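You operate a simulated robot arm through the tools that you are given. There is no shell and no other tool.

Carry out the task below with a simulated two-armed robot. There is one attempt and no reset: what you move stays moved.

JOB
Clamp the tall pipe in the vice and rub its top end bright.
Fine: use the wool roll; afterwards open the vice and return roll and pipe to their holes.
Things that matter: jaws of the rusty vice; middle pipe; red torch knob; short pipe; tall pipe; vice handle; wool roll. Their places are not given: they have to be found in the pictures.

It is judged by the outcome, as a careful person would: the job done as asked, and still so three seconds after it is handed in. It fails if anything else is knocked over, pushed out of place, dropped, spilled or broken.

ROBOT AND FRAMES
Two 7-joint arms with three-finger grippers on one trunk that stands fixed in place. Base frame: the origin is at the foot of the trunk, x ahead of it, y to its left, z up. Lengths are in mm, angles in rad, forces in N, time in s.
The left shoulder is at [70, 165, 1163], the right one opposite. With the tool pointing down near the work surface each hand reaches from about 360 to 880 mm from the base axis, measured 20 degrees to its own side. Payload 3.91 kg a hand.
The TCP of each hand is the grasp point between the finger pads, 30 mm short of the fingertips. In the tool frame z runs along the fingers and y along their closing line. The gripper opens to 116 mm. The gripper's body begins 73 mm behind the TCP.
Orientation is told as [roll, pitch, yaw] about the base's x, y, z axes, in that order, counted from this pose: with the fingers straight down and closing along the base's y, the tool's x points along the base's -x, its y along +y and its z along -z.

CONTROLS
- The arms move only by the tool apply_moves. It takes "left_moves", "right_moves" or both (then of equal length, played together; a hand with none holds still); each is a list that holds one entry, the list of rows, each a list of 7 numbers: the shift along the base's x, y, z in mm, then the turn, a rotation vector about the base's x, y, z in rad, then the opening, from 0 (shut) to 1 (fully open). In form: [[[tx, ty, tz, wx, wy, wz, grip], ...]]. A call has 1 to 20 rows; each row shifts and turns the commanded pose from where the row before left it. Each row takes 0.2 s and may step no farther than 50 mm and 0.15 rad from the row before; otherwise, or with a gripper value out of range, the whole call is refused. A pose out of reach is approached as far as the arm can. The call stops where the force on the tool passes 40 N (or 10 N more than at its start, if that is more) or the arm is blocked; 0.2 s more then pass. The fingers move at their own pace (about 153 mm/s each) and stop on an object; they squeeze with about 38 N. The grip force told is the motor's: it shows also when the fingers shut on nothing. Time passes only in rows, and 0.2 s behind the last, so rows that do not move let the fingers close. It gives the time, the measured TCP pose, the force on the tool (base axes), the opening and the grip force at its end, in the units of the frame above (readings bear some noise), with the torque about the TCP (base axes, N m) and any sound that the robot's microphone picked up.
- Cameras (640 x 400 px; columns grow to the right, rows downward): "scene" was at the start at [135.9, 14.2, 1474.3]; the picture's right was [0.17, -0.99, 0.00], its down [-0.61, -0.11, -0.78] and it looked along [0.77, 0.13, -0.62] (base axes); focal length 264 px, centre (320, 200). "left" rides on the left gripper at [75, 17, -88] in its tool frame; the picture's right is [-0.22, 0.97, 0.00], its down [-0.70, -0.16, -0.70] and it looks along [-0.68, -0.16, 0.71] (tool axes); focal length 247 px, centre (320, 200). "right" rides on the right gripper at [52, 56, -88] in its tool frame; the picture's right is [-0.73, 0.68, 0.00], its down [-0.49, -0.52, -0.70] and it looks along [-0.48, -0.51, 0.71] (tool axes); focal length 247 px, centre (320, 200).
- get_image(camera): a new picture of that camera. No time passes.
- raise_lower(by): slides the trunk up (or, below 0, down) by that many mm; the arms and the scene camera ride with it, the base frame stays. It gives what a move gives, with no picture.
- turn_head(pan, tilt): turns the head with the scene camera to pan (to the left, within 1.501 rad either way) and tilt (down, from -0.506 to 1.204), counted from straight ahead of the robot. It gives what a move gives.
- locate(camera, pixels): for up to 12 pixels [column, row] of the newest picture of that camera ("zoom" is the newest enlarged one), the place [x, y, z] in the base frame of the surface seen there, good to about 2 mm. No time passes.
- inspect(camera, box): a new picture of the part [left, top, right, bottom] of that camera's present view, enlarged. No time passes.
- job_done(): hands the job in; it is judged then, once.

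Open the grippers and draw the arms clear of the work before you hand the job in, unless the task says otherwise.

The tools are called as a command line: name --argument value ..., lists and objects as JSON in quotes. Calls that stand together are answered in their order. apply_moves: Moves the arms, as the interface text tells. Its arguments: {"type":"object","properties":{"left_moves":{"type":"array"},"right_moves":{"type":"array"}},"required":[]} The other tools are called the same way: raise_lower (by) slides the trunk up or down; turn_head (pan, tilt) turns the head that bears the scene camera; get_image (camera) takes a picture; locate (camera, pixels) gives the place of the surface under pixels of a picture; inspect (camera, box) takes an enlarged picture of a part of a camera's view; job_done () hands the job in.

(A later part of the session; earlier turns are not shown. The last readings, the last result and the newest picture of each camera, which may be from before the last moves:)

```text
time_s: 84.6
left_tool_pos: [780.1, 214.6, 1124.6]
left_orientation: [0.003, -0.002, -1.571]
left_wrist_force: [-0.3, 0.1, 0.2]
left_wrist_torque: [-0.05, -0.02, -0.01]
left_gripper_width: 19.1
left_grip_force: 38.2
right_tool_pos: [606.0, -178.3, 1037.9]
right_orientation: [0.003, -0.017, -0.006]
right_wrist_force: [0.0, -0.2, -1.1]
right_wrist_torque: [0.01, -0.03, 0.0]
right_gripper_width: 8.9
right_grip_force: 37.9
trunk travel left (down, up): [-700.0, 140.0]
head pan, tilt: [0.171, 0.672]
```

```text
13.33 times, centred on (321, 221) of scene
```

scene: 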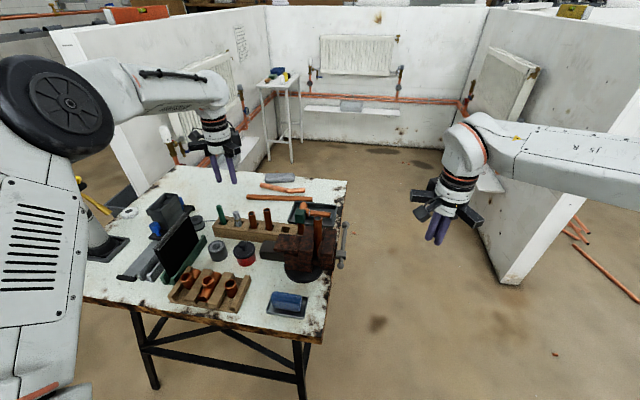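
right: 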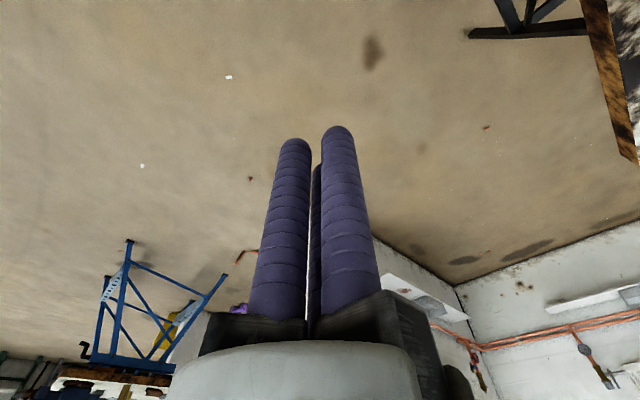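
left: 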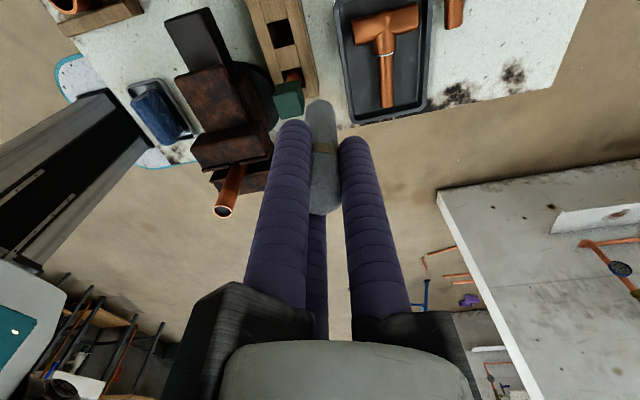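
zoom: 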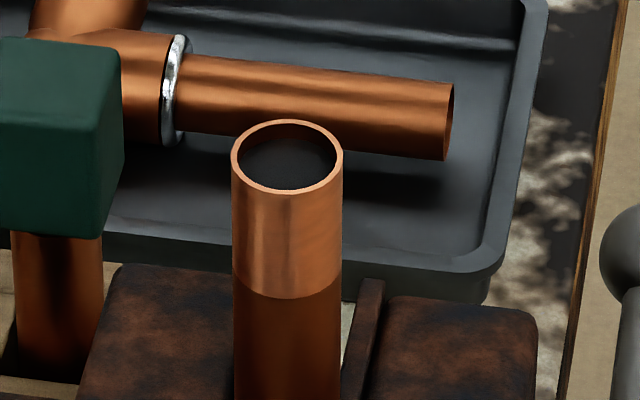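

Uniform, so it is done. Now the roll goes back: I move over its hole at (736.5,399) with its bottom still above the neighbours.

apply_moves --left_moves '[[[0, 35, 0, 0, 0, 0, 0], [-8, 40, 0, 0, 0, 0, 0], [-12, 40, 0, 0, 0, 0, 0], [-12, 40, -20, 0, 0, 0, 0], [-11.5, 29, -30, 0, 0, 0, 0], [0, 0, -30, 0, 0, 0, 0], [0, 0, -25, 0, 0, 0, 0], [0, 0, 0, 0, 0, 0, 0]]]'

inspect --camera "scene" --box '[190, 146, 286, 246]'

inspect --camera "left" --box '[250, 0, 390, 200]'

```text
time_s: 86.4
left_tool_pos: [738.2, 397.3, 1019.6]
left_orientation: [0.0, -0.001, -1.571]
left_wrist_force: [0.1, -0.4, -1.4]
left_wrist_torque: [0.0, 0.02, 0.0]
left_gripper_width: 18.9
left_grip_force: 38.0
right_tool_pos: [607.1, -176.9, 1038.3]
right_orientation: [0.005, -0.015, -0.007]
right_wrist_force: [-0.3, -0.4, -0.5]
right_wrist_torque: [0.0, -0.01, -0.02]
right_gripper_width: 8.9
right_grip_force: 37.9
trunk travel left (down, up): [-700.0, 140.0]
head pan, tilt: [0.171, 0.672]
```

```text
4.00 times, centred on (238, 196) of scene
```

zoom: 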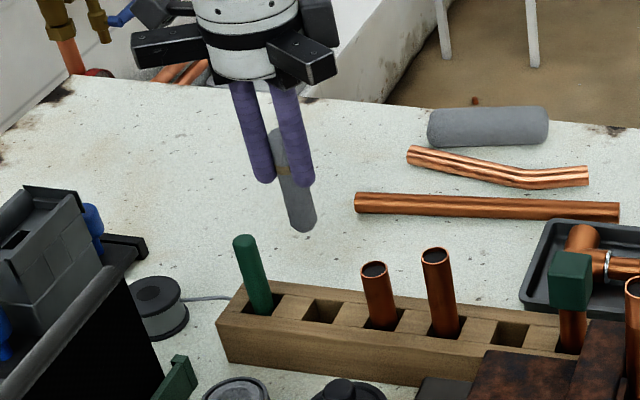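

```text
2.00 times, centred on (320, 100) of left
```

zoom: 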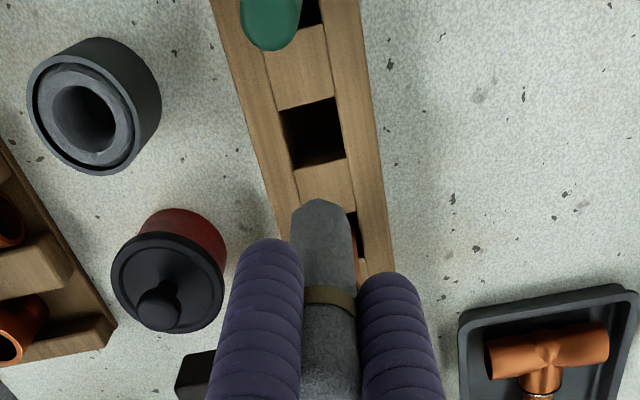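

Hole fully visible at (312,132) in this zoom; I locate its corners and the roll's bottom.

locate --camera "zoom" --pixels '[[276, 112], [330, 95], [348, 160], [292, 172], [305, 108], [320, 168], [282, 140], [342, 125], [320, 202], [320, 230], [295, 235], [352, 235]]'

inspect --camera "scene" --box '[240, 170, 290, 240]'

inspect --camera "scene" --box '[240, 180, 280, 205]'

locate --camera "zoom" --pixels '[[390, 350], [380, 300], [370, 200], [350, 260], [420, 260], [340, 200], [400, 200]]'

```text
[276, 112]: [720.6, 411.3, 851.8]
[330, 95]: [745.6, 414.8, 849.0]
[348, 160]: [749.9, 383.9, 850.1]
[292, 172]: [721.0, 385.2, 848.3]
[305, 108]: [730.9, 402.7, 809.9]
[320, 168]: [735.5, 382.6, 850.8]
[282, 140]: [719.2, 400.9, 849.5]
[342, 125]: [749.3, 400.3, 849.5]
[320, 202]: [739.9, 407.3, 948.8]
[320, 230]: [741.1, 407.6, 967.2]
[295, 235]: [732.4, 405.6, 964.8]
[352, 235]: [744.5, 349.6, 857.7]
```

```text
5.71 times, centred on (265, 205) of scene
```

zoom: 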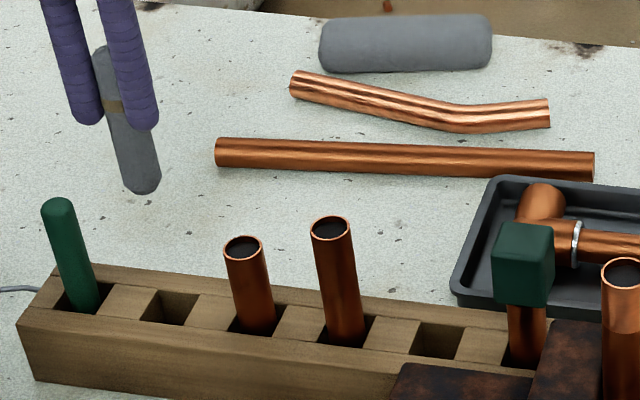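

```text
16.00 times, centred on (260, 192) of scene
```

zoom: 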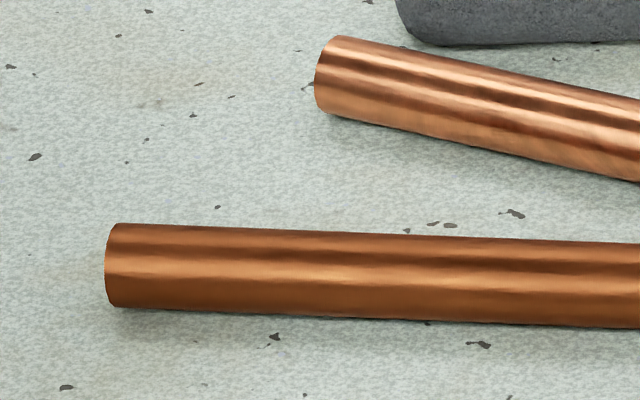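

```text
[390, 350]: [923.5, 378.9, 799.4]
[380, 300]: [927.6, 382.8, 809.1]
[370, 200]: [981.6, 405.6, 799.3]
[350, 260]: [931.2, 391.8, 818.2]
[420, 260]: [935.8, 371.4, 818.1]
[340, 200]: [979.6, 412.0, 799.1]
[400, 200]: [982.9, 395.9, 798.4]
```

Hole: x 721–749, y 384–412 (centre 735,398.5); roll bottom centre ≈(739,397). I shift (−3,+1.3) and lower it into the hole.

apply_moves --left_moves '[[[-3, 1.3, 0, 0, 0, 0, 0], [0, 0, -30, 0, 0, 0, 0], [0, 0, -25, 0, 0, 0, 0], [0, 0, -20, 0, 0, 0, 0], [0, 0, -15, 0, 0, 0, 0], [0, 0, -15, 0, 0, 0, 0], [0, 0, -12, 0, 0, 0, 0], [0, 0, -6, 0, 0, 0, 0], [0, 0, 0, 0, 0, 0, 0]]]'

inspect --camera "scene" --box '[190, 166, 286, 246]'

```text
time_s: 88.4
left_tool_pos: [735.5, 400.6, 897.7]
left_orientation: [0.001, 0.0, -1.571]
left_wrist_force: [-0.1, -0.3, -0.6]
left_wrist_torque: [0.0, -0.03, 0.0]
left_gripper_width: 18.9
left_grip_force: 37.6
right_tool_pos: [607.7, -178.1, 1038.1]
right_orientation: [0.004, -0.015, -0.008]
right_wrist_force: [0.8, -0.1, 0.7]
right_wrist_torque: [0.02, 0.0, -0.02]
right_gripper_width: 9.2
right_grip_force: 38.1
trunk travel left (down, up): [-700.0, 140.0]
head pan, tilt: [0.171, 0.672]
```

```text
5.00 times, centred on (238, 206) of scene
```

zoom: 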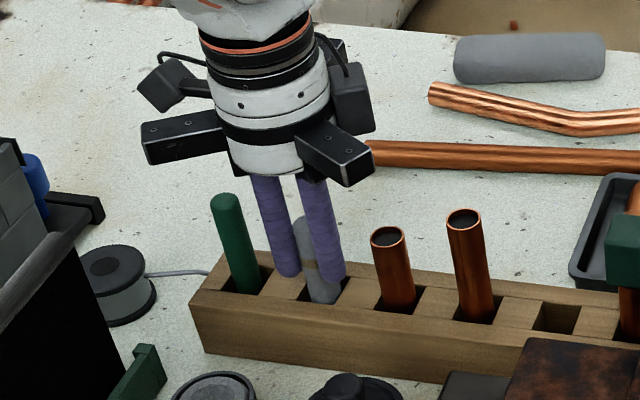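

The roll is in the hole. I lower the last millimetres to the floor, gently.

apply_moves --left_moves '[[[0, 0, -3, 0, 0, 0, 0], [0, 0, -2, 0, 0, 0, 0], [0, 0, -1, 0, 0, 0, 0], [0, 0, -1, 0, 0, 0, 0], [0, 0, 0, 0, 0, 0, 0]]]'

```text
time_s: 89.6
left_tool_pos: [735.5, 399.4, 889.9]
left_orientation: [0.0, 0.0, -1.57]
left_wrist_force: [0.4, 0.2, -0.2]
left_wrist_torque: [-0.03, -0.01, -0.02]
left_gripper_width: 18.9
left_grip_force: 38.3
right_tool_pos: [607.7, -178.1, 1039.3]
right_orientation: [0.003, -0.014, -0.007]
right_wrist_force: [0.4, 0.2, 0.2]
right_wrist_torque: [0.0, 0.0, -0.02]
right_gripper_width: 9.0
right_grip_force: 38.2
trunk travel left (down, up): [-700.0, 140.0]
head pan, tilt: [0.171, 0.672]
```

At pick height. I open to 38 mm and withdraw upward.

apply_moves --left_moves '[[[0, 0, -1, 0, 0, 0, 0], [0, 0, 0, 0, 0, 0, 0.33], [0, 0, 0, 0, 0, 0, 0.33], [0, 0, 20, 0, 0, 0, 0.33], [0, 0, 40, 0, 0, 0, 0.33], [0, 0, 50, 0, 0, 0, 0.33], [0, 0, 50, 0, 0, 0, 0.33], [0, 0, 50, 0, 0, 0, 0.33], [0, 0, 0, 0, 0, 0, 0.33]]]'

get_image --camera "scene"

inspect --camera "scene" --box '[200, 176, 360, 276]'

```text
time_s: 91.6
left_tool_pos: [736.3, 401.5, 1096.7]
left_orientation: [-0.001, 0.0, -1.571]
left_wrist_force: [0.4, 0.3, -0.5]
left_wrist_torque: [0.0, 0.02, -0.03]
left_gripper_width: 38.2
left_grip_force: 0.1
right_tool_pos: [608.4, -176.9, 1037.6]
right_orientation: [0.003, -0.014, -0.009]
right_wrist_force: [0.4, 0.3, -0.2]
right_wrist_torque: [0.01, 0.01, 0.0]
right_gripper_width: 9.0
right_grip_force: 37.7
trunk travel left (down, up): [-700.0, 140.0]
head pan, tilt: [0.171, 0.672]
```

```text
taken
```

scene: 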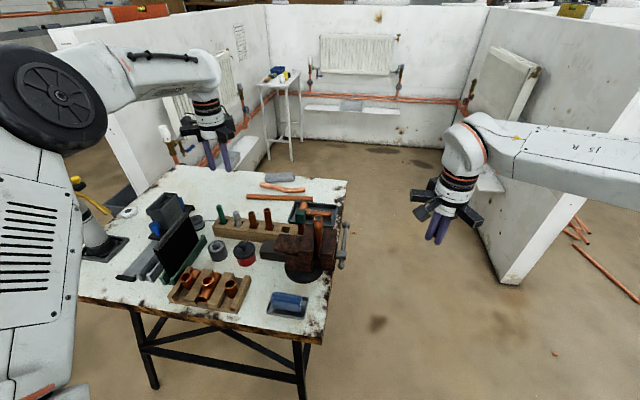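

```text
4.00 times, centred on (280, 226) of scene
```

zoom: 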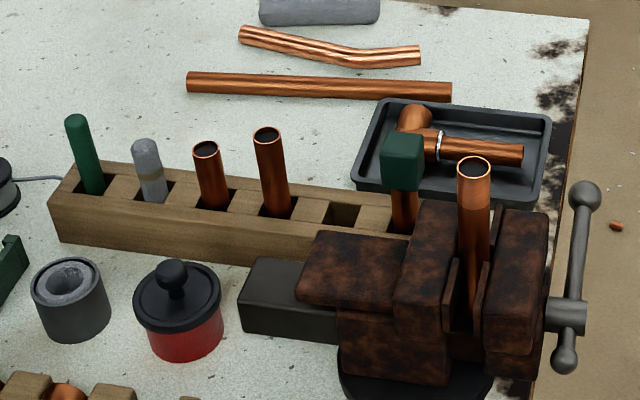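

The roll stands in its hole. Now I bring the left hand over the pipe to hold it while the vice opens; first position above and check.

apply_moves --left_moves '[[[0, -20, 20, 0, 0, 0, 0.33], [-10, -40, 15, 0, 0, 0, 0.33], [-15, -45, 0, 0, 0, 0, 0.33], [-20, -48, 0, 0, 0, 0, 0.33], [-20, -48, 0, 0, 0, 0, 0.33], [-20, -48, 0, 0, 0, 0, 0.33], [-15.5, -46, 0, 0, 0, 0, 0.33], [0, 0, 0, 0, 0, 0, 0.33], [0, 0, 0, 0, 0, 0, 0.33]]]'

inspect --camera "left" --box '[280, 60, 360, 160]'

get_image --camera "left"

```text
refused: row 4 steps farther than a row can; nothing moved
```

```text
4.00 times, centred on (320, 110) of left
```

zoom: 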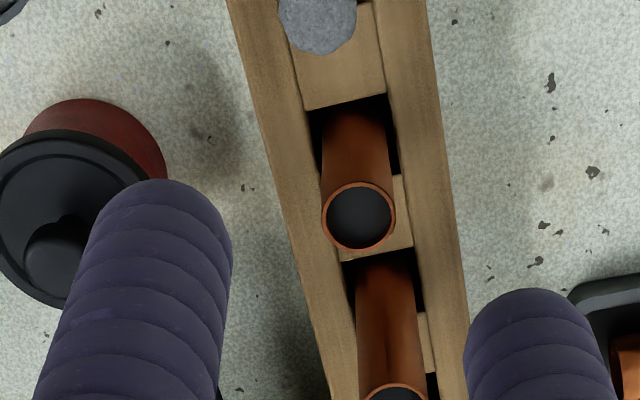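

```text
taken
```

left: 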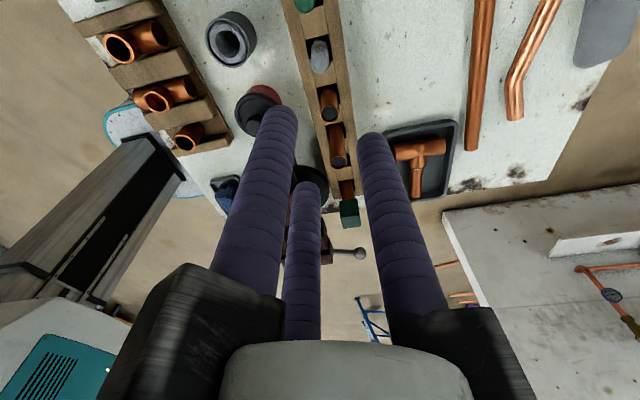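

The call was refused for an over-long step; I repeat with shorter rows.

apply_moves --left_moves '[[[0, -20, 20, 0, 0, 0, 0.33], [-10, -38, 15, 0, 0, 0, 0.33], [-15, -42, 0, 0, 0, 0, 0.33], [-16, -42, 0, 0, 0, 0, 0.33], [-16, -42, 0, 0, 0, 0, 0.33], [-16, -42, 0, 0, 0, 0, 0.33], [-14, -40, 0, 0, 0, 0, 0.33], [-13.5, -29, 0, 0, 0, 0, 0.33], [0, 0, 0, 0, 0, 0, 0.33]]]'

get_image --camera "left"

inspect --camera "left" --box '[280, 60, 360, 160]'

```text
time_s: 93.6
left_tool_pos: [634.7, 104.1, 1132.3]
left_orientation: [0.001, -0.001, -1.571]
left_wrist_force: [0.3, -0.1, -0.3]
left_wrist_torque: [-0.03, 0.03, -0.02]
left_gripper_width: 38.2
left_grip_force: 0.1
right_tool_pos: [607.2, -176.8, 1037.1]
right_orientation: [0.005, -0.013, -0.007]
right_wrist_force: [0.2, 0.1, -0.5]
right_wrist_torque: [-0.03, 0.01, 0.01]
right_gripper_width: 9.3
right_grip_force: 38.1
trunk travel left (down, up): [-700.0, 140.0]
head pan, tilt: [0.171, 0.672]
```

```text
taken
```

left: 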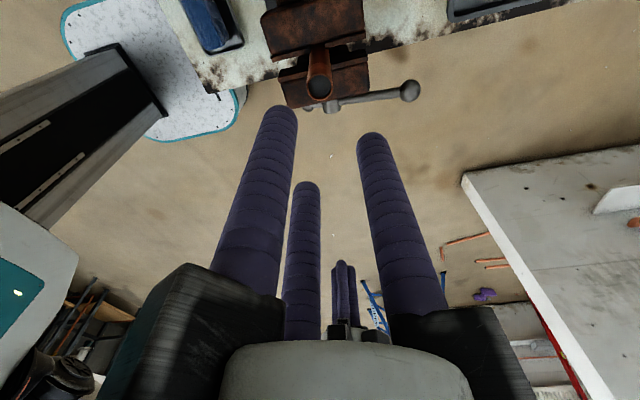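

```text
4.00 times, centred on (320, 110) of left
```

zoom: 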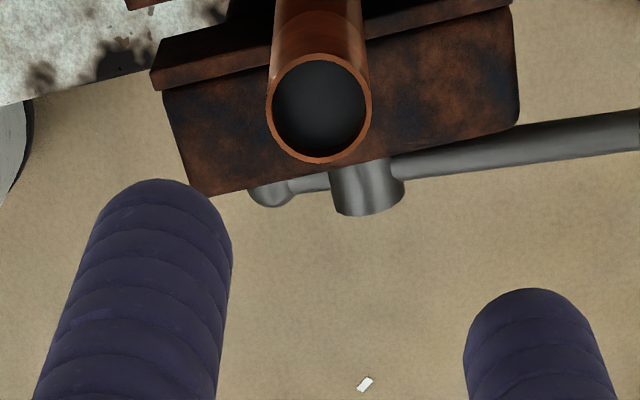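

locate --camera "zoom" --pixels '[[269, 110], [370, 108], [320, 57], [322, 160], [270, 190], [365, 165], [365, 210], [310, 182], [430, 165]]'

```text
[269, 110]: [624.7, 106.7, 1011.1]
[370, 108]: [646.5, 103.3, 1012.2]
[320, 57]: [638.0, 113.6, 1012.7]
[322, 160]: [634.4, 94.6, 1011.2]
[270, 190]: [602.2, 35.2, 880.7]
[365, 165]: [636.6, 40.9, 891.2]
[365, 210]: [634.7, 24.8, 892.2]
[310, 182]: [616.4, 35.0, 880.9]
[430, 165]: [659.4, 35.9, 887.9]
```

Pipe centre ≈(635.8,104.7), top ≈1011. I descend to TCP z≈1006 and grip it.

apply_moves --left_moves '[[[1, 1, -35, 0, 0, 0, 0.33], [0, 0, -35, 0, 0, 0, 0.33], [0, 0, -25, 0, 0, 0, 0.33], [0, 0, -20, 0, 0, 0, 0.33], [0, 0, -11, 0, 0, 0, 0.33], [0, 0, 0, 0, 0, 0, 0.33], [0, 0, 0, 0, 0, 0, 0], [0, 0, 0, 0, 0, 0, 0], [0, 0, 0, 0, 0, 0, 0]]]'

inspect --camera "scene" --box '[290, 180, 362, 260]'

```text
time_s: 95.6
left_tool_pos: [636.0, 106.2, 1008.0]
left_orientation: [0.002, -0.001, -1.572]
left_wrist_force: [-6.4, -2.8, -0.7]
left_wrist_torque: [-0.13, 0.35, -0.04]
left_gripper_width: 20.8
left_grip_force: 38.2
right_tool_pos: [606.5, -178.9, 1038.7]
right_orientation: [0.003, -0.013, -0.007]
right_wrist_force: [0.3, -0.6, 0.7]
right_wrist_torque: [0.0, -0.01, 0.0]
right_gripper_width: 9.1
right_grip_force: 37.6
trunk travel left (down, up): [-700.0, 140.0]
head pan, tilt: [0.171, 0.672]
```

```text
5.00 times, centred on (326, 220) of scene
```

zoom: 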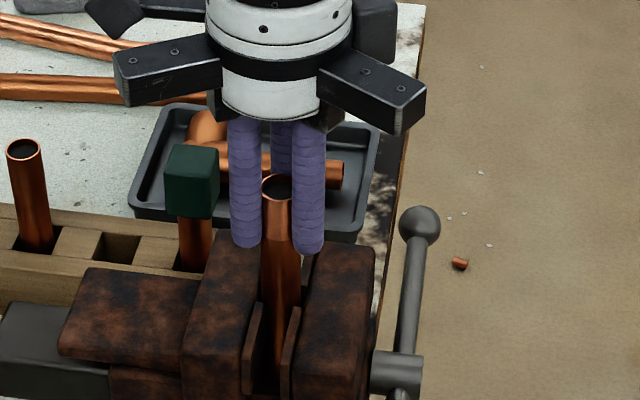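

Pipe held (20.8 mm). To open, I'll push the handle's short end (ball at ≈(602,35,870)) down with the right fist. First tilt the right hand to roll 1.0 and go to (590,−60,935).

apply_moves --right_moves '[[[-2, 10, -12, 0.1428, 0, 0, 0], [-2, 10, -12, 0.1428, 0, 0, 0], [-2, 15, -15, 0.1428, 0, 0, 0], [-2, 20, -15, 0.1428, 0, 0, 0], [-2, 20, -15, 0.1428, 0, 0, 0], [-2, 20, -15, 0.1428, 0, 0, 0], [-4, 24, -15, 0.1428, 0, 0, 0], [0, 0, 0, 0, 0, 0, 0]]]'

get_image --camera "right"

```text
time_s: 97.4
left_tool_pos: [636.2, 105.3, 1007.7]
left_orientation: [0.001, -0.001, -1.572]
left_wrist_force: [-9.2, -4.7, -3.6]
left_wrist_torque: [-0.17, 0.62, -0.03]
left_gripper_width: 20.6
left_grip_force: 38.5
right_tool_pos: [588.0, -59.5, 938.6]
right_orientation: [1.005, -0.005, -0.015]
right_wrist_force: [-0.8, 0.3, 0.0]
right_wrist_torque: [0.01, -0.03, -0.04]
right_gripper_width: 8.8
right_grip_force: 37.9
trunk travel left (down, up): [-700.0, 140.0]
head pan, tilt: [0.171, 0.672]
```

```text
taken
```

right: 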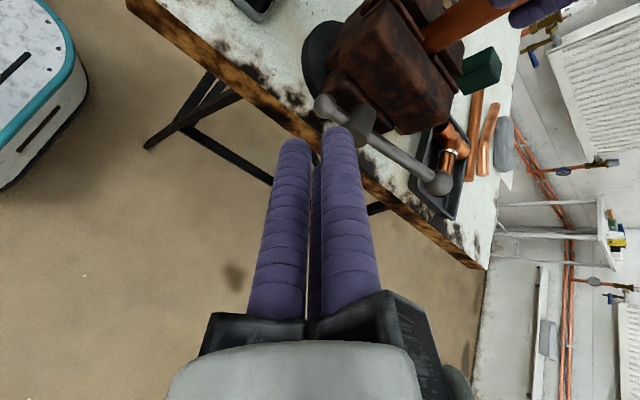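

The handle is clear in the right view. I advance to y≈19 above the short end, then press down in steps.

apply_moves --right_moves '[[[0.5, 30, 0, 0, 0, 0, 0], [0.5, 30, 0, 0, 0, 0, 0], [0.5, 18, 0, 0, 0, 0, 0], [0, 0, -10, 0, 0, 0, 0], [0, 0, -6, 0, 0, 0, 0], [0, 0, 0, 0, 0, 0, 0]]]'

inspect --camera "scene" --box '[290, 206, 390, 290]'

get_image --camera "right"

```text
time_s: 98.8
left_tool_pos: [638.0, 105.7, 1008.5]
left_orientation: [-0.001, 0.0, -1.57]
left_wrist_force: [-10.2, -4.6, -2.2]
left_wrist_torque: [-0.13, 0.58, -0.06]
left_gripper_width: 20.4
left_grip_force: 38.1
right_tool_pos: [591.2, 19.6, 923.7]
right_orientation: [1.003, -0.004, -0.016]
right_wrist_force: [0.6, -0.7, -0.2]
right_wrist_torque: [-0.02, -0.02, 0.0]
right_gripper_width: 9.0
right_grip_force: 38.0
trunk travel left (down, up): [-700.0, 140.0]
head pan, tilt: [0.171, 0.672]
```

```text
4.76 times, centred on (340, 248) of scene
```

zoom: 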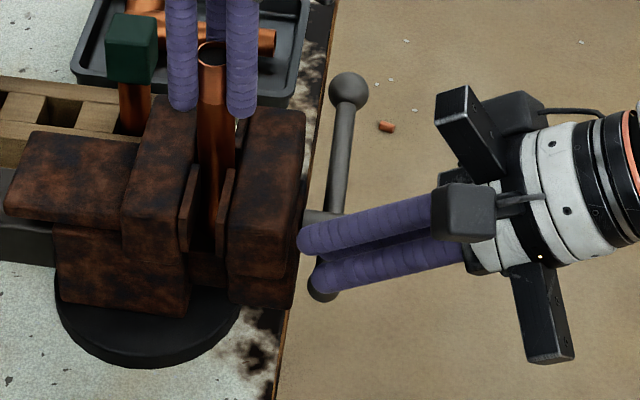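

```text
taken
```

right: 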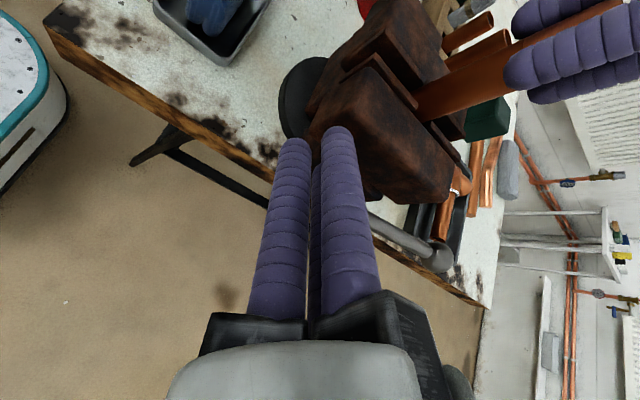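

The fist is above the short end. I press downward stepwise with slight +x and −y follow.

apply_moves --right_moves '[[[0, 0, -6, 0, 0, 0, 0], [0, 0, -6, 0, 0, 0, 0], [0, 0, -5, 0, 0, 0, 0], [0.5, -0.2, -5, 0, 0, 0, 0], [0.5, -0.3, -5, 0, 0, 0, 0], [1, -0.3, -5, 0, 0, 0, 0], [1, -0.3, -5, 0, 0, 0, 0], [1, -0.3, -5, 0, 0, 0, 0], [0, 0, 0, 0, 0, 0, 0]]]'

inspect --camera "scene" --box '[290, 206, 390, 290]'

```text
time_s: 100.8
left_tool_pos: [636.0, 105.5, 1007.8]
left_orientation: [0.003, -0.001, -1.571]
left_wrist_force: [-3.0, -5.2, 1.0]
left_wrist_torque: [-0.39, 0.21, 0.0]
left_gripper_width: 20.5
left_grip_force: 38.3
right_tool_pos: [594.6, 17.6, 880.4]
right_orientation: [1.004, -0.003, -0.017]
right_wrist_force: [-1.0, -1.4, 3.2]
right_wrist_torque: [0.01, 0.0, 0.02]
right_gripper_width: 9.0
right_grip_force: 38.4
trunk travel left (down, up): [-700.0, 140.0]
head pan, tilt: [0.171, 0.672]
```

```text
4.76 times, centred on (340, 248) of scene
```

zoom: 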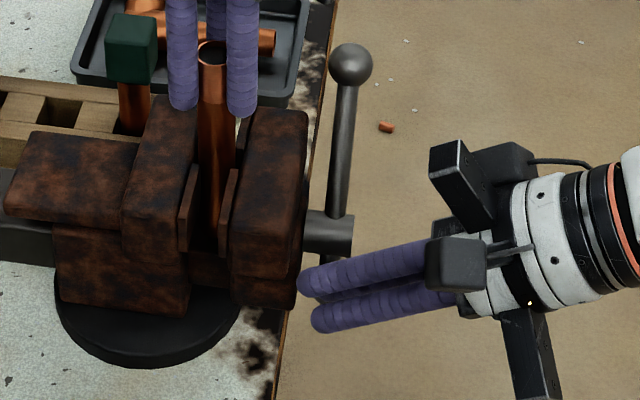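

The handle turned and the jaw moved back outward. I locate the long end's ball to know the handle angle.

locate --camera "zoom" --pixels '[[350, 65], [350, 48], [343, 120], [338, 180], [330, 225], [335, 212], [235, 175], [190, 170], [225, 185]]'

get_image --camera "right"

```text
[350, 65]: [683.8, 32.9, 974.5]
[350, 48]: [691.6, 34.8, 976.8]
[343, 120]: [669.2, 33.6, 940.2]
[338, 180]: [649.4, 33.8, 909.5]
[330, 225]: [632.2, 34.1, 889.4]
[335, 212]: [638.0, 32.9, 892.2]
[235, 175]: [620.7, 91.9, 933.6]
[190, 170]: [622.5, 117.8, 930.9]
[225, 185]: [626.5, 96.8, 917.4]
```

```text
taken
```

right: 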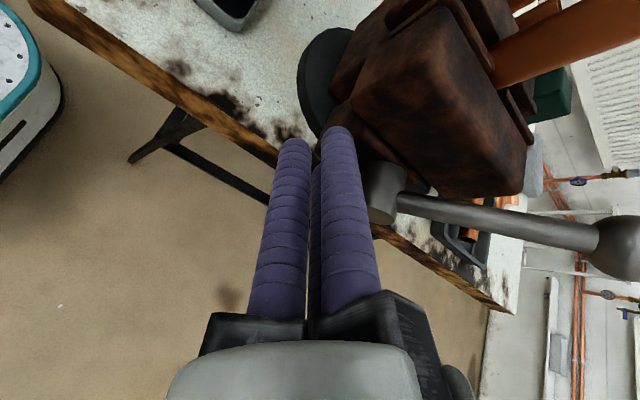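

The long end is at ≈57° above +x. I continue pushing the short ball (now ≈(616,845)) around the bottom toward +x with the right-hand finger.

apply_moves --right_moves '[[[-6, 0, -3, 0, 0, 0, 0], [-1, 0, -7, 0, 0, 0, 0], [4, -0.2, -4, 0, 0, 0, 0], [4.5, -0.2, -4.5, 0, 0, 0, 0], [4.5, -0.2, -3.5, 0, 0, 0, 0], [4.5, -0.2, -3, 0, 0, 0, 0], [5, -0.3, -2, 0, 0, 0, 0], [5, -0.3, -2, 0, 0, 0, 0], [0, 0, 0, 0, 0, 0, 0]]]'

inspect --camera "scene" --box '[290, 206, 390, 290]'

get_image --camera "right"

```text
time_s: 102.8
left_tool_pos: [635.7, 105.9, 1009.0]
left_orientation: [-0.001, 0.001, -1.57]
left_wrist_force: [-4.4, -4.5, -0.4]
left_wrist_torque: [-0.35, 0.3, 0.02]
left_gripper_width: 20.6
left_grip_force: 38.4
right_tool_pos: [614.9, 14.6, 853.4]
right_orientation: [1.001, -0.004, -0.016]
right_wrist_force: [-2.2, -1.3, -0.9]
right_wrist_torque: [-0.13, 0.07, 0.0]
right_gripper_width: 8.7
right_grip_force: 38.2
trunk travel left (down, up): [-700.0, 140.0]
head pan, tilt: [0.171, 0.672]
```

```text
4.76 times, centred on (340, 248) of scene
```

zoom: 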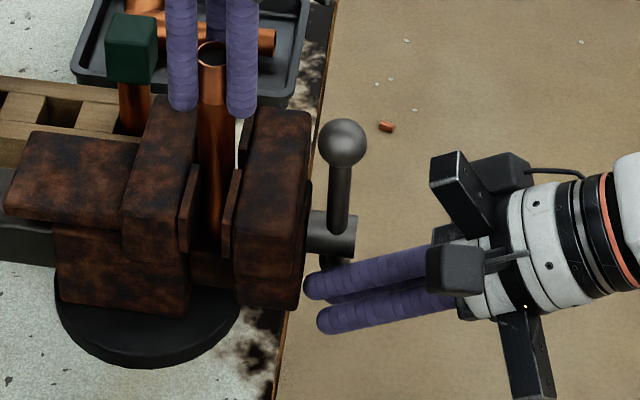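

```text
taken
```

right: 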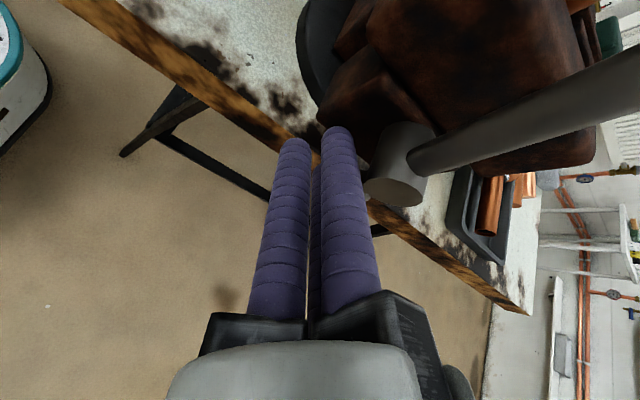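

The long end is now near vertical, ball at (343,142). I locate it, then back the fist out to go around to its +x side.

locate --camera "zoom" --pixels '[[343, 142], [343, 125], [340, 190], [338, 205], [330, 250]]'

apply_moves --right_moves '[[[-10, 0, 0, 0, 0, 0, 0], [-5, -25, 0, 0, 0, 0, 0], [0, -40, 0, 0, 0, 0, 0], [0, -20, 20, 0, 0, 0, 0], [15, 0, 40, 0, 0, 0, 0], [25, 0, 30, 0, 0, 0, 0], [30, 0, 10, 0, 0, 0, 0], [25, 0, 0, 0, 0, 0, 0], [0, 0, 0, 0, 0, 0, 0]]]'

get_image --camera "right"

```text
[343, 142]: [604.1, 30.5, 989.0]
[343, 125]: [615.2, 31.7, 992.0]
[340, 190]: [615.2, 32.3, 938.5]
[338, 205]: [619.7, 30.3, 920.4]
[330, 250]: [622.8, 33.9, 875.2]
```

```text
time_s: 104.8
left_tool_pos: [635.0, 105.0, 1007.1]
left_orientation: [-0.001, 0.0, -1.571]
left_wrist_force: [-4.2, -5.4, 1.4]
left_wrist_torque: [-0.41, 0.29, 0.01]
left_gripper_width: 20.3
left_grip_force: 37.9
right_tool_pos: [669.3, -70.8, 952.9]
right_orientation: [1.004, -0.001, -0.014]
right_wrist_force: [-0.4, 0.2, -0.6]
right_wrist_torque: [0.01, 0.02, -0.01]
right_gripper_width: 9.1
right_grip_force: 37.8
right hand out of reach, approached as far as the arm can: row 8
trunk travel left (down, up): [-700.0, 140.0]
head pan, tilt: [0.171, 0.672]
```

```text
taken
```

right: 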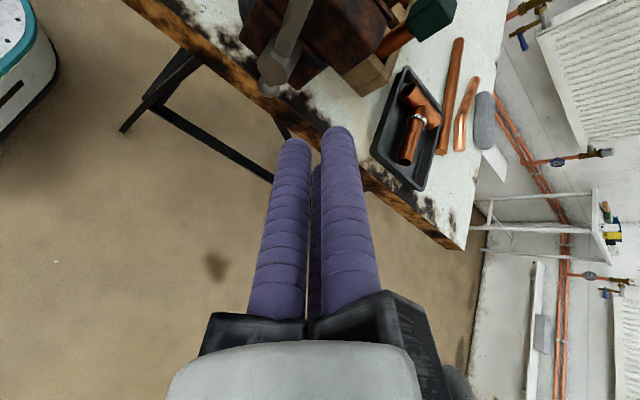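

The long end is 13° past vertical toward −x. I enter with the fist on its +x side and sweep it over toward the robot.

apply_moves --right_moves '[[[0, 20, 15, 0, 0, 0, 0], [0, 35, 0, 0, 0, 0, 0], [0, 33, 0, 0, 0, 0, 0], [0, 0, 0, 0, 0, 0, 0]]]'

inspect --camera "scene" --box '[290, 186, 390, 280]'

```text
time_s: 105.8
left_tool_pos: [636.1, 105.7, 1008.2]
left_orientation: [0.001, 0.004, -1.571]
left_wrist_force: [-3.1, -5.0, 0.8]
left_wrist_torque: [-0.36, 0.22, 0.01]
left_gripper_width: 20.7
left_grip_force: 37.5
right_tool_pos: [671.0, 16.6, 967.6]
right_orientation: [1.005, -0.004, -0.015]
right_wrist_force: [-0.5, 0.0, 0.8]
right_wrist_torque: [-0.01, -0.01, 0.01]
right_gripper_width: 8.8
right_grip_force: 37.9
trunk travel left (down, up): [-700.0, 140.0]
head pan, tilt: [0.171, 0.672]
```

```text
4.26 times, centred on (340, 233) of scene
```

zoom: 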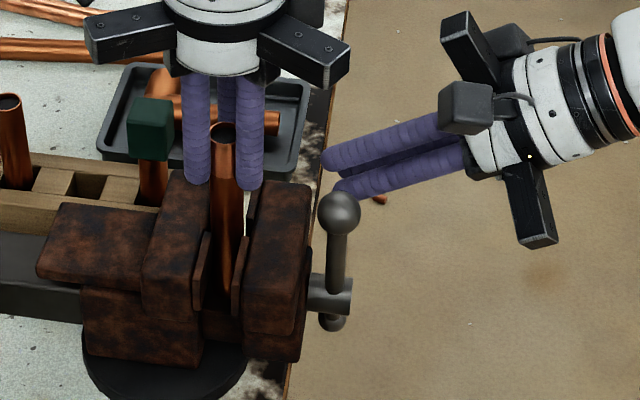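

Fist is behind the bar (+x side). I sweep along the arc toward −x and down.

apply_moves --right_moves '[[[-12.3, 0, -7.7, 0, 0, 0, 0], [-10.7, -0.2, 2.1, 0, 0, 0, 0], [-10.9, -0.2, 0.6, 0, 0, 0, 0], [-10.8, -0.3, -1, 0, 0, 0, 0], [-10.6, -0.3, -2.4, 0, 0, 0, 0], [-10.2, -0.3, -3.9, 0, 0, 0, 0], [-9.5, -0.3, -5.3, 0, 0, 0, 0], [-8.7, -0.3, -6.5, 0, 0, 0, 0], [-7.7, -0.3, -7.7, 0, 0, 0, 0], [0, 0, 0, 0, 0, 0, 0]]]'

inspect --camera "scene" --box '[290, 186, 390, 290]'

inspect --camera "scene" --box '[296, 220, 344, 260]'

```text
time_s: 108.0
left_tool_pos: [636.2, 105.2, 1007.2]
left_orientation: [0.0, 0.0, -1.571]
left_wrist_force: [-4.1, -5.7, -0.5]
left_wrist_torque: [-0.43, 0.3, 0.01]
left_gripper_width: 20.8
left_grip_force: 38.0
right_tool_pos: [577.6, 16.0, 936.7]
right_orientation: [1.003, -0.002, -0.017]
right_wrist_force: [-0.2, 0.1, 0.6]
right_wrist_torque: [0.0, 0.03, -0.03]
right_gripper_width: 9.2
right_grip_force: 38.2
trunk travel left (down, up): [-700.0, 140.0]
head pan, tilt: [0.171, 0.672]
```

```text
3.85 times, centred on (340, 238) of scene
```

zoom: 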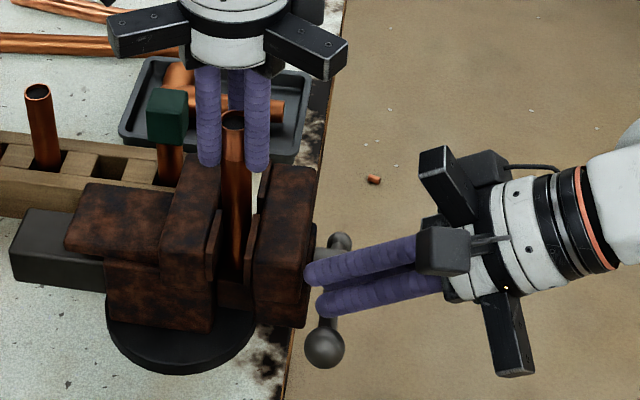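

```text
10.00 times, centred on (320, 240) of scene
```

zoom: 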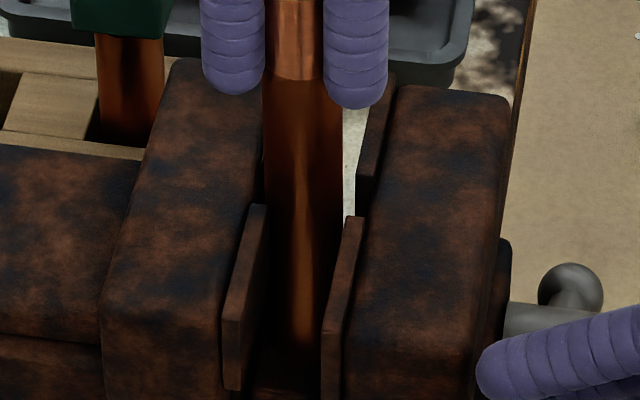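

The vice is open again (pad corner at 322 px as at the start). I retract the right hand, and ease the pipe 1.5 mm off the fixed jaw with the left.

apply_moves --right_moves '[[[0, 0, 20, 0, 0, 0, 0], [0, -30, 20, 0, 0, 0, 0], [0, -45, 0, 0, 0, 0, 0], [0, -45, 0, 0, 0, 0, 0], [0, -30, 20, 0, 0, 0, 0], [0, 0, 0, 0, 0, 0, 0]]]' --left_moves '[[[0, -0.5, 0, 0, 0, 0, 0], [0, -0.5, 0, 0, 0, 0, 0], [0, -0.5, 0, 0, 0, 0, 0], [0, 0, 0, 0, 0, 0, 0], [0, 0, 0, 0, 0, 0, 0], [0, 0, 0, 0, 0, 0, 0]]]'

inspect --camera "scene" --box '[296, 220, 344, 260]'

inspect --camera "scene" --box '[328, 236, 368, 291]'

locate --camera "zoom" --pixels '[[270, 300], [270, 270], [285, 230], [290, 180], [290, 115], [318, 115], [300, 80]]'

```text
time_s: 109.4
left_tool_pos: [636.9, 104.1, 1007.0]
left_orientation: [-0.001, -0.001, -1.57]
left_wrist_force: [-0.4, 0.6, -0.6]
left_wrist_torque: [0.02, 0.02, 0.01]
left_gripper_width: 20.5
left_grip_force: 37.1
right_tool_pos: [580.0, -135.2, 994.0]
right_orientation: [1.002, -0.001, -0.017]
right_wrist_force: [1.3, 1.0, 0.1]
right_wrist_torque: [0.02, 0.02, 0.03]
right_gripper_width: 9.0
right_grip_force: 38.5
trunk travel left (down, up): [-700.0, 140.0]
head pan, tilt: [0.171, 0.672]
```

```text
10.00 times, centred on (320, 240) of scene
```

zoom: 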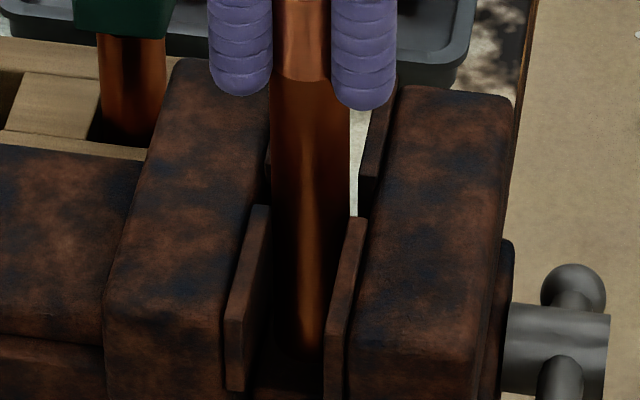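

```text
7.27 times, centred on (348, 264) of scene
```

zoom: 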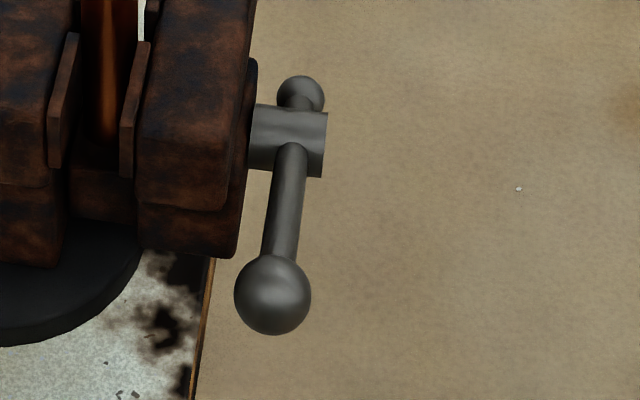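

```text
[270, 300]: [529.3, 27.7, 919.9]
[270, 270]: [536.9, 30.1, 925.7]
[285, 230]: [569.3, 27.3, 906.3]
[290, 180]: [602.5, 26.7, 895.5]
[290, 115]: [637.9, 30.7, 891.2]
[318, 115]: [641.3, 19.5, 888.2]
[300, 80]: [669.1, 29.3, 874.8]
```

The vice is open as at the start and the pipe is free (forces ≈0). I lift the pipe straight up 110 mm.

apply_moves --left_moves '[[[0, 0, 10, 0, 0, 0, 0], [0, 0, 20, 0, 0, 0, 0], [0, 0, 25, 0, 0, 0, 0], [0, 0, 30, 0, 0, 0, 0], [0, 0, 25, 0, 0, 0, 0], [0, 0, 0, 0, 0, 0, 0]]]'

inspect --camera "scene" --box '[270, 160, 366, 260]'

```text
time_s: 110.8
left_tool_pos: [636.0, 104.6, 1118.3]
left_orientation: [-0.001, 0.0, -1.572]
left_wrist_force: [0.8, -0.2, -1.4]
left_wrist_torque: [0.02, 0.02, -0.02]
left_gripper_width: 20.8
left_grip_force: 38.2
right_tool_pos: [579.6, -134.6, 995.4]
right_orientation: [1.004, -0.003, -0.016]
right_wrist_force: [-0.4, 0.3, -0.5]
right_wrist_torque: [0.01, 0.01, 0.0]
right_gripper_width: 9.3
right_grip_force: 37.4
trunk travel left (down, up): [-700.0, 140.0]
head pan, tilt: [0.171, 0.672]
```

```text
4.00 times, centred on (318, 210) of scene
```

zoom: 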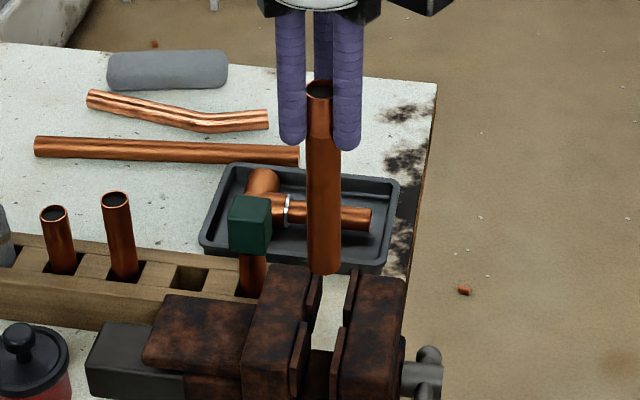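

The pipe is out of the vice, its top band bright. I carry it over its hole at (735,235), keeping the height.

apply_moves --left_moves '[[[15, 20, 0, 0, 0, 0, 0], [20, 28, 0, 0, 0, 0, 0], [25, 32, 0, 0, 0, 0, 0], [25, 30, 0, 0, 0, 0, 0], [14.5, 20, 0, 0, 0, 0, 0], [0, 0, 0, 0, 0, 0, 0], [0, 0, 0, 0, 0, 0, 0]]]'

get_image --camera "left"

inspect --camera "left" --box '[270, 0, 370, 140]'

locate --camera "zoom" --pixels '[[320, 210], [320, 240], [290, 240], [355, 240], [265, 90], [300, 130], [340, 100], [360, 170], [280, 170], [300, 60], [340, 60]]'

inspect --camera "scene" --box '[238, 150, 310, 240]'

```text
time_s: 112.4
left_tool_pos: [735.3, 233.7, 1117.4]
left_orientation: [0.0, 0.0, -1.571]
left_wrist_force: [0.0, 0.1, -0.8]
left_wrist_torque: [0.01, 0.01, 0.01]
left_gripper_width: 20.5
left_grip_force: 38.1
right_tool_pos: [578.4, -134.2, 995.0]
right_orientation: [1.002, -0.003, -0.016]
right_wrist_force: [-0.4, 0.2, 0.1]
right_wrist_torque: [-0.03, 0.01, 0.02]
right_gripper_width: 9.0
right_grip_force: 38.3
trunk travel left (down, up): [-700.0, 140.0]
head pan, tilt: [0.171, 0.672]
```

```text
taken
```

left: 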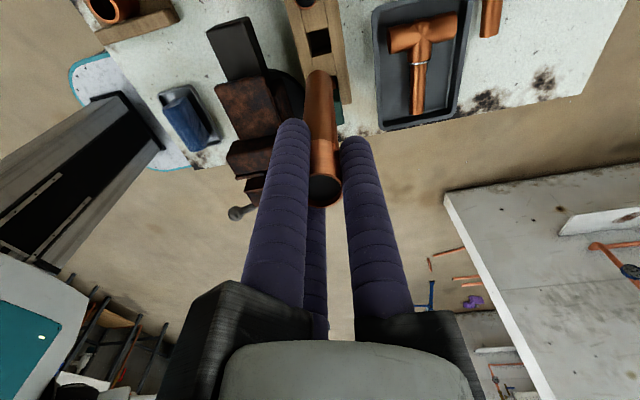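

```text
2.86 times, centred on (320, 70) of left
```

zoom: 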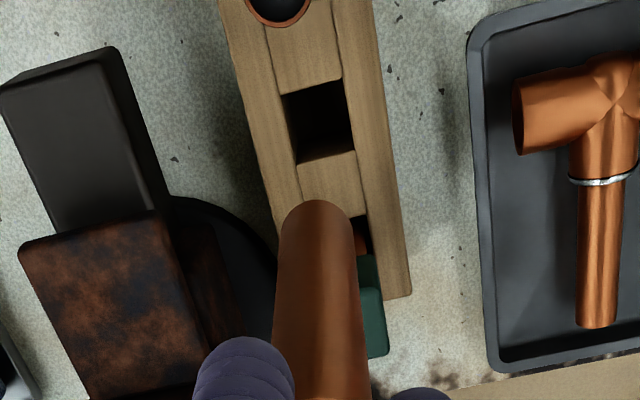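

```text
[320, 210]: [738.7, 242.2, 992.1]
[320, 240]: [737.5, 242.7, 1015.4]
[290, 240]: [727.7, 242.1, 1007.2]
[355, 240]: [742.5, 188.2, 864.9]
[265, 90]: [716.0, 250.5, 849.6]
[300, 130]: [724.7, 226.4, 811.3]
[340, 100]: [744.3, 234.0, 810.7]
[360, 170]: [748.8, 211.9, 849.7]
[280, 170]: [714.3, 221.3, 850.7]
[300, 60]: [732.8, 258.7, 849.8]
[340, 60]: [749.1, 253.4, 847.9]
```

```text
4.44 times, centred on (274, 195) of scene
```

zoom: 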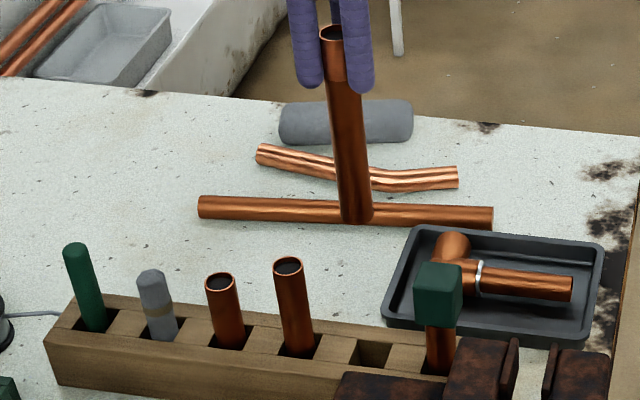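

The hole shows at left-zoom corners (282,95),(342,78),(355,150),(298,165). I locate them exactly along with the pipe's lower end.

inspect --camera "left" --box '[270, 0, 370, 140]'

locate --camera "zoom" --pixels '[[279, 92], [344, 74], [358, 152], [296, 169], [312, 82], [326, 162], [286, 130], [354, 112], [317, 204], [284, 225], [350, 225]]'

inspect --camera "scene" --box '[300, 160, 340, 210]'

```text
2.86 times, centred on (320, 70) of left
```

zoom: 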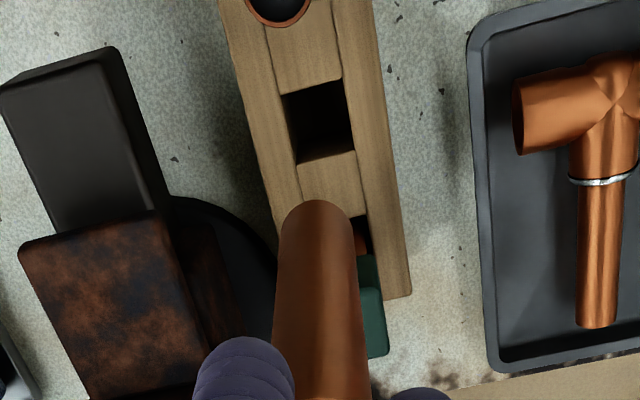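

```text
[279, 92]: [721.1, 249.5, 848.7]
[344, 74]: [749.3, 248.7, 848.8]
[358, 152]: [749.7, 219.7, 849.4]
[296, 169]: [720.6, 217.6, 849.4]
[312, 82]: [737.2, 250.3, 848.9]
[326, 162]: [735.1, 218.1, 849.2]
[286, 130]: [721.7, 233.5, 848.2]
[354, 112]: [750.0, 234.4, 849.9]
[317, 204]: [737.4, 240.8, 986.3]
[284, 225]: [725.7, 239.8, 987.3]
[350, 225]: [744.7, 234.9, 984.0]
```

```text
8.00 times, centred on (320, 185) of scene
```

zoom: 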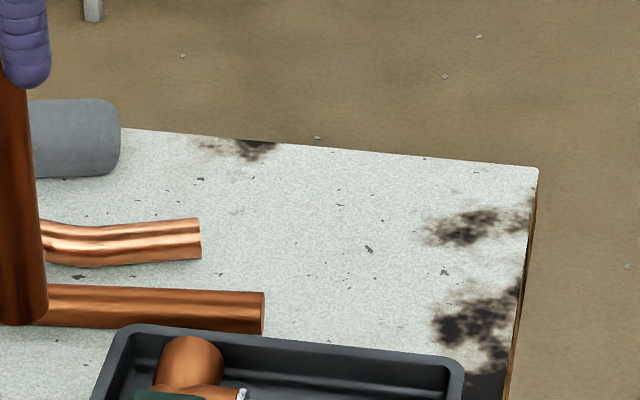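

Hole centre ≈(735.5,234); pipe bottom ≈(735.5,231.5). I nudge +1.5 in y and lower in stages.

apply_moves --left_moves '[[[0, 1.5, -30, 0, 0, 0, 0], [0, 0, -40, 0, 0, 0, 0], [0, 0, -30, 0, 0, 0, 0], [0, 0, -15, 0, 0, 0, 0], [0, 0, -10, 0, 0, 0, 0], [0, 0, -10, 0, 0, 0, 0], [0, 0, 0, 0, 0, 0, 0]]]'

inspect --camera "scene" --box '[238, 170, 310, 240]'

inspect --camera "left" --box '[270, 0, 370, 140]'

```text
time_s: 114.0
left_tool_pos: [735.6, 237.3, 982.8]
left_orientation: [0.0, 0.0, -1.571]
left_wrist_force: [-0.2, -0.1, -1.1]
left_wrist_torque: [0.01, -0.04, -0.01]
left_gripper_width: 20.5
left_grip_force: 37.8
right_tool_pos: [579.2, -134.1, 994.8]
right_orientation: [1.004, -0.001, -0.016]
right_wrist_force: [-0.1, -0.7, -0.4]
right_wrist_torque: [-0.01, 0.0, -0.02]
right_gripper_width: 8.9
right_grip_force: 37.5
trunk travel left (down, up): [-700.0, 140.0]
head pan, tilt: [0.171, 0.672]
```

```text
5.71 times, centred on (274, 205) of scene
```

zoom: 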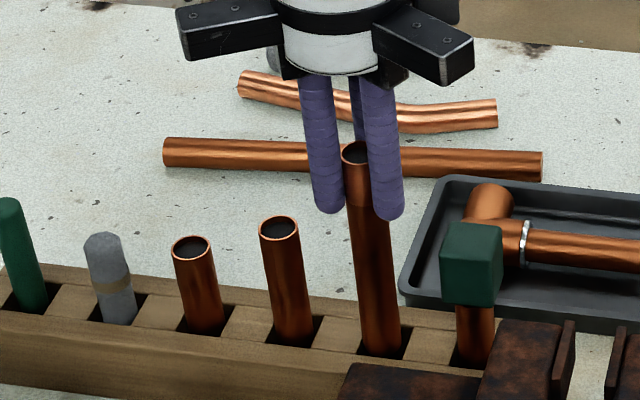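

```text
2.86 times, centred on (320, 70) of left
```

zoom: 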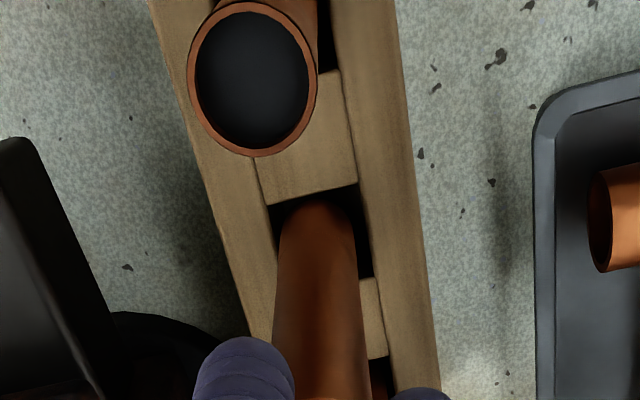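

The lower end is entering the hole with margins on all sides. I continue down to the floor gently.

apply_moves --left_moves '[[[0.5, -0.5, -10, 0, 0, 0, 0], [0, 0, -10, 0, 0, 0, 0], [0, 0, -8, 0, 0, 0, 0], [0, 0, -5, 0, 0, 0, 0], [0, 0, -2, 0, 0, 0, 0], [0, 0, 0, 0, 0, 0, 0]]]'

apply_moves --left_moves '[[[0, 0, -1, 0, 0, 0, 0], [0, 0, -1, 0, 0, 0, 0], [0, 0, -1, 0, 0, 0, 0], [0, 0, 0, 0, 0, 0, 0]]]'

```text
time_s: 115.4
left_tool_pos: [736.2, 236.5, 946.8]
left_orientation: [0.0, -0.001, -1.571]
left_wrist_force: [0.1, -0.1, -1.0]
left_wrist_torque: [0.02, -0.01, -0.01]
left_gripper_width: 20.7
left_grip_force: 38.4
right_tool_pos: [579.5, -134.9, 994.5]
right_orientation: [1.003, -0.001, -0.016]
right_wrist_force: [-0.3, -0.5, 0.3]
right_wrist_torque: [-0.01, -0.03, -0.01]
right_gripper_width: 8.9
right_grip_force: 37.9
trunk travel left (down, up): [-700.0, 140.0]
head pan, tilt: [0.171, 0.672]
```

```text
time_s: 116.4
left_tool_pos: [736.4, 235.6, 944.9]
left_orientation: [0.002, 0.0, -1.571]
left_wrist_force: [1.0, 0.4, 3.2]
left_wrist_torque: [0.07, -0.15, -0.03]
left_gripper_width: 20.4
left_grip_force: 37.7
right_tool_pos: [578.8, -134.0, 994.7]
right_orientation: [1.002, -0.001, -0.015]
right_wrist_force: [0.3, 0.1, -0.1]
right_wrist_torque: [0.02, -0.01, 0.03]
right_gripper_width: 9.3
right_grip_force: 37.9
trunk travel left (down, up): [-700.0, 140.0]
head pan, tilt: [0.171, 0.672]
```

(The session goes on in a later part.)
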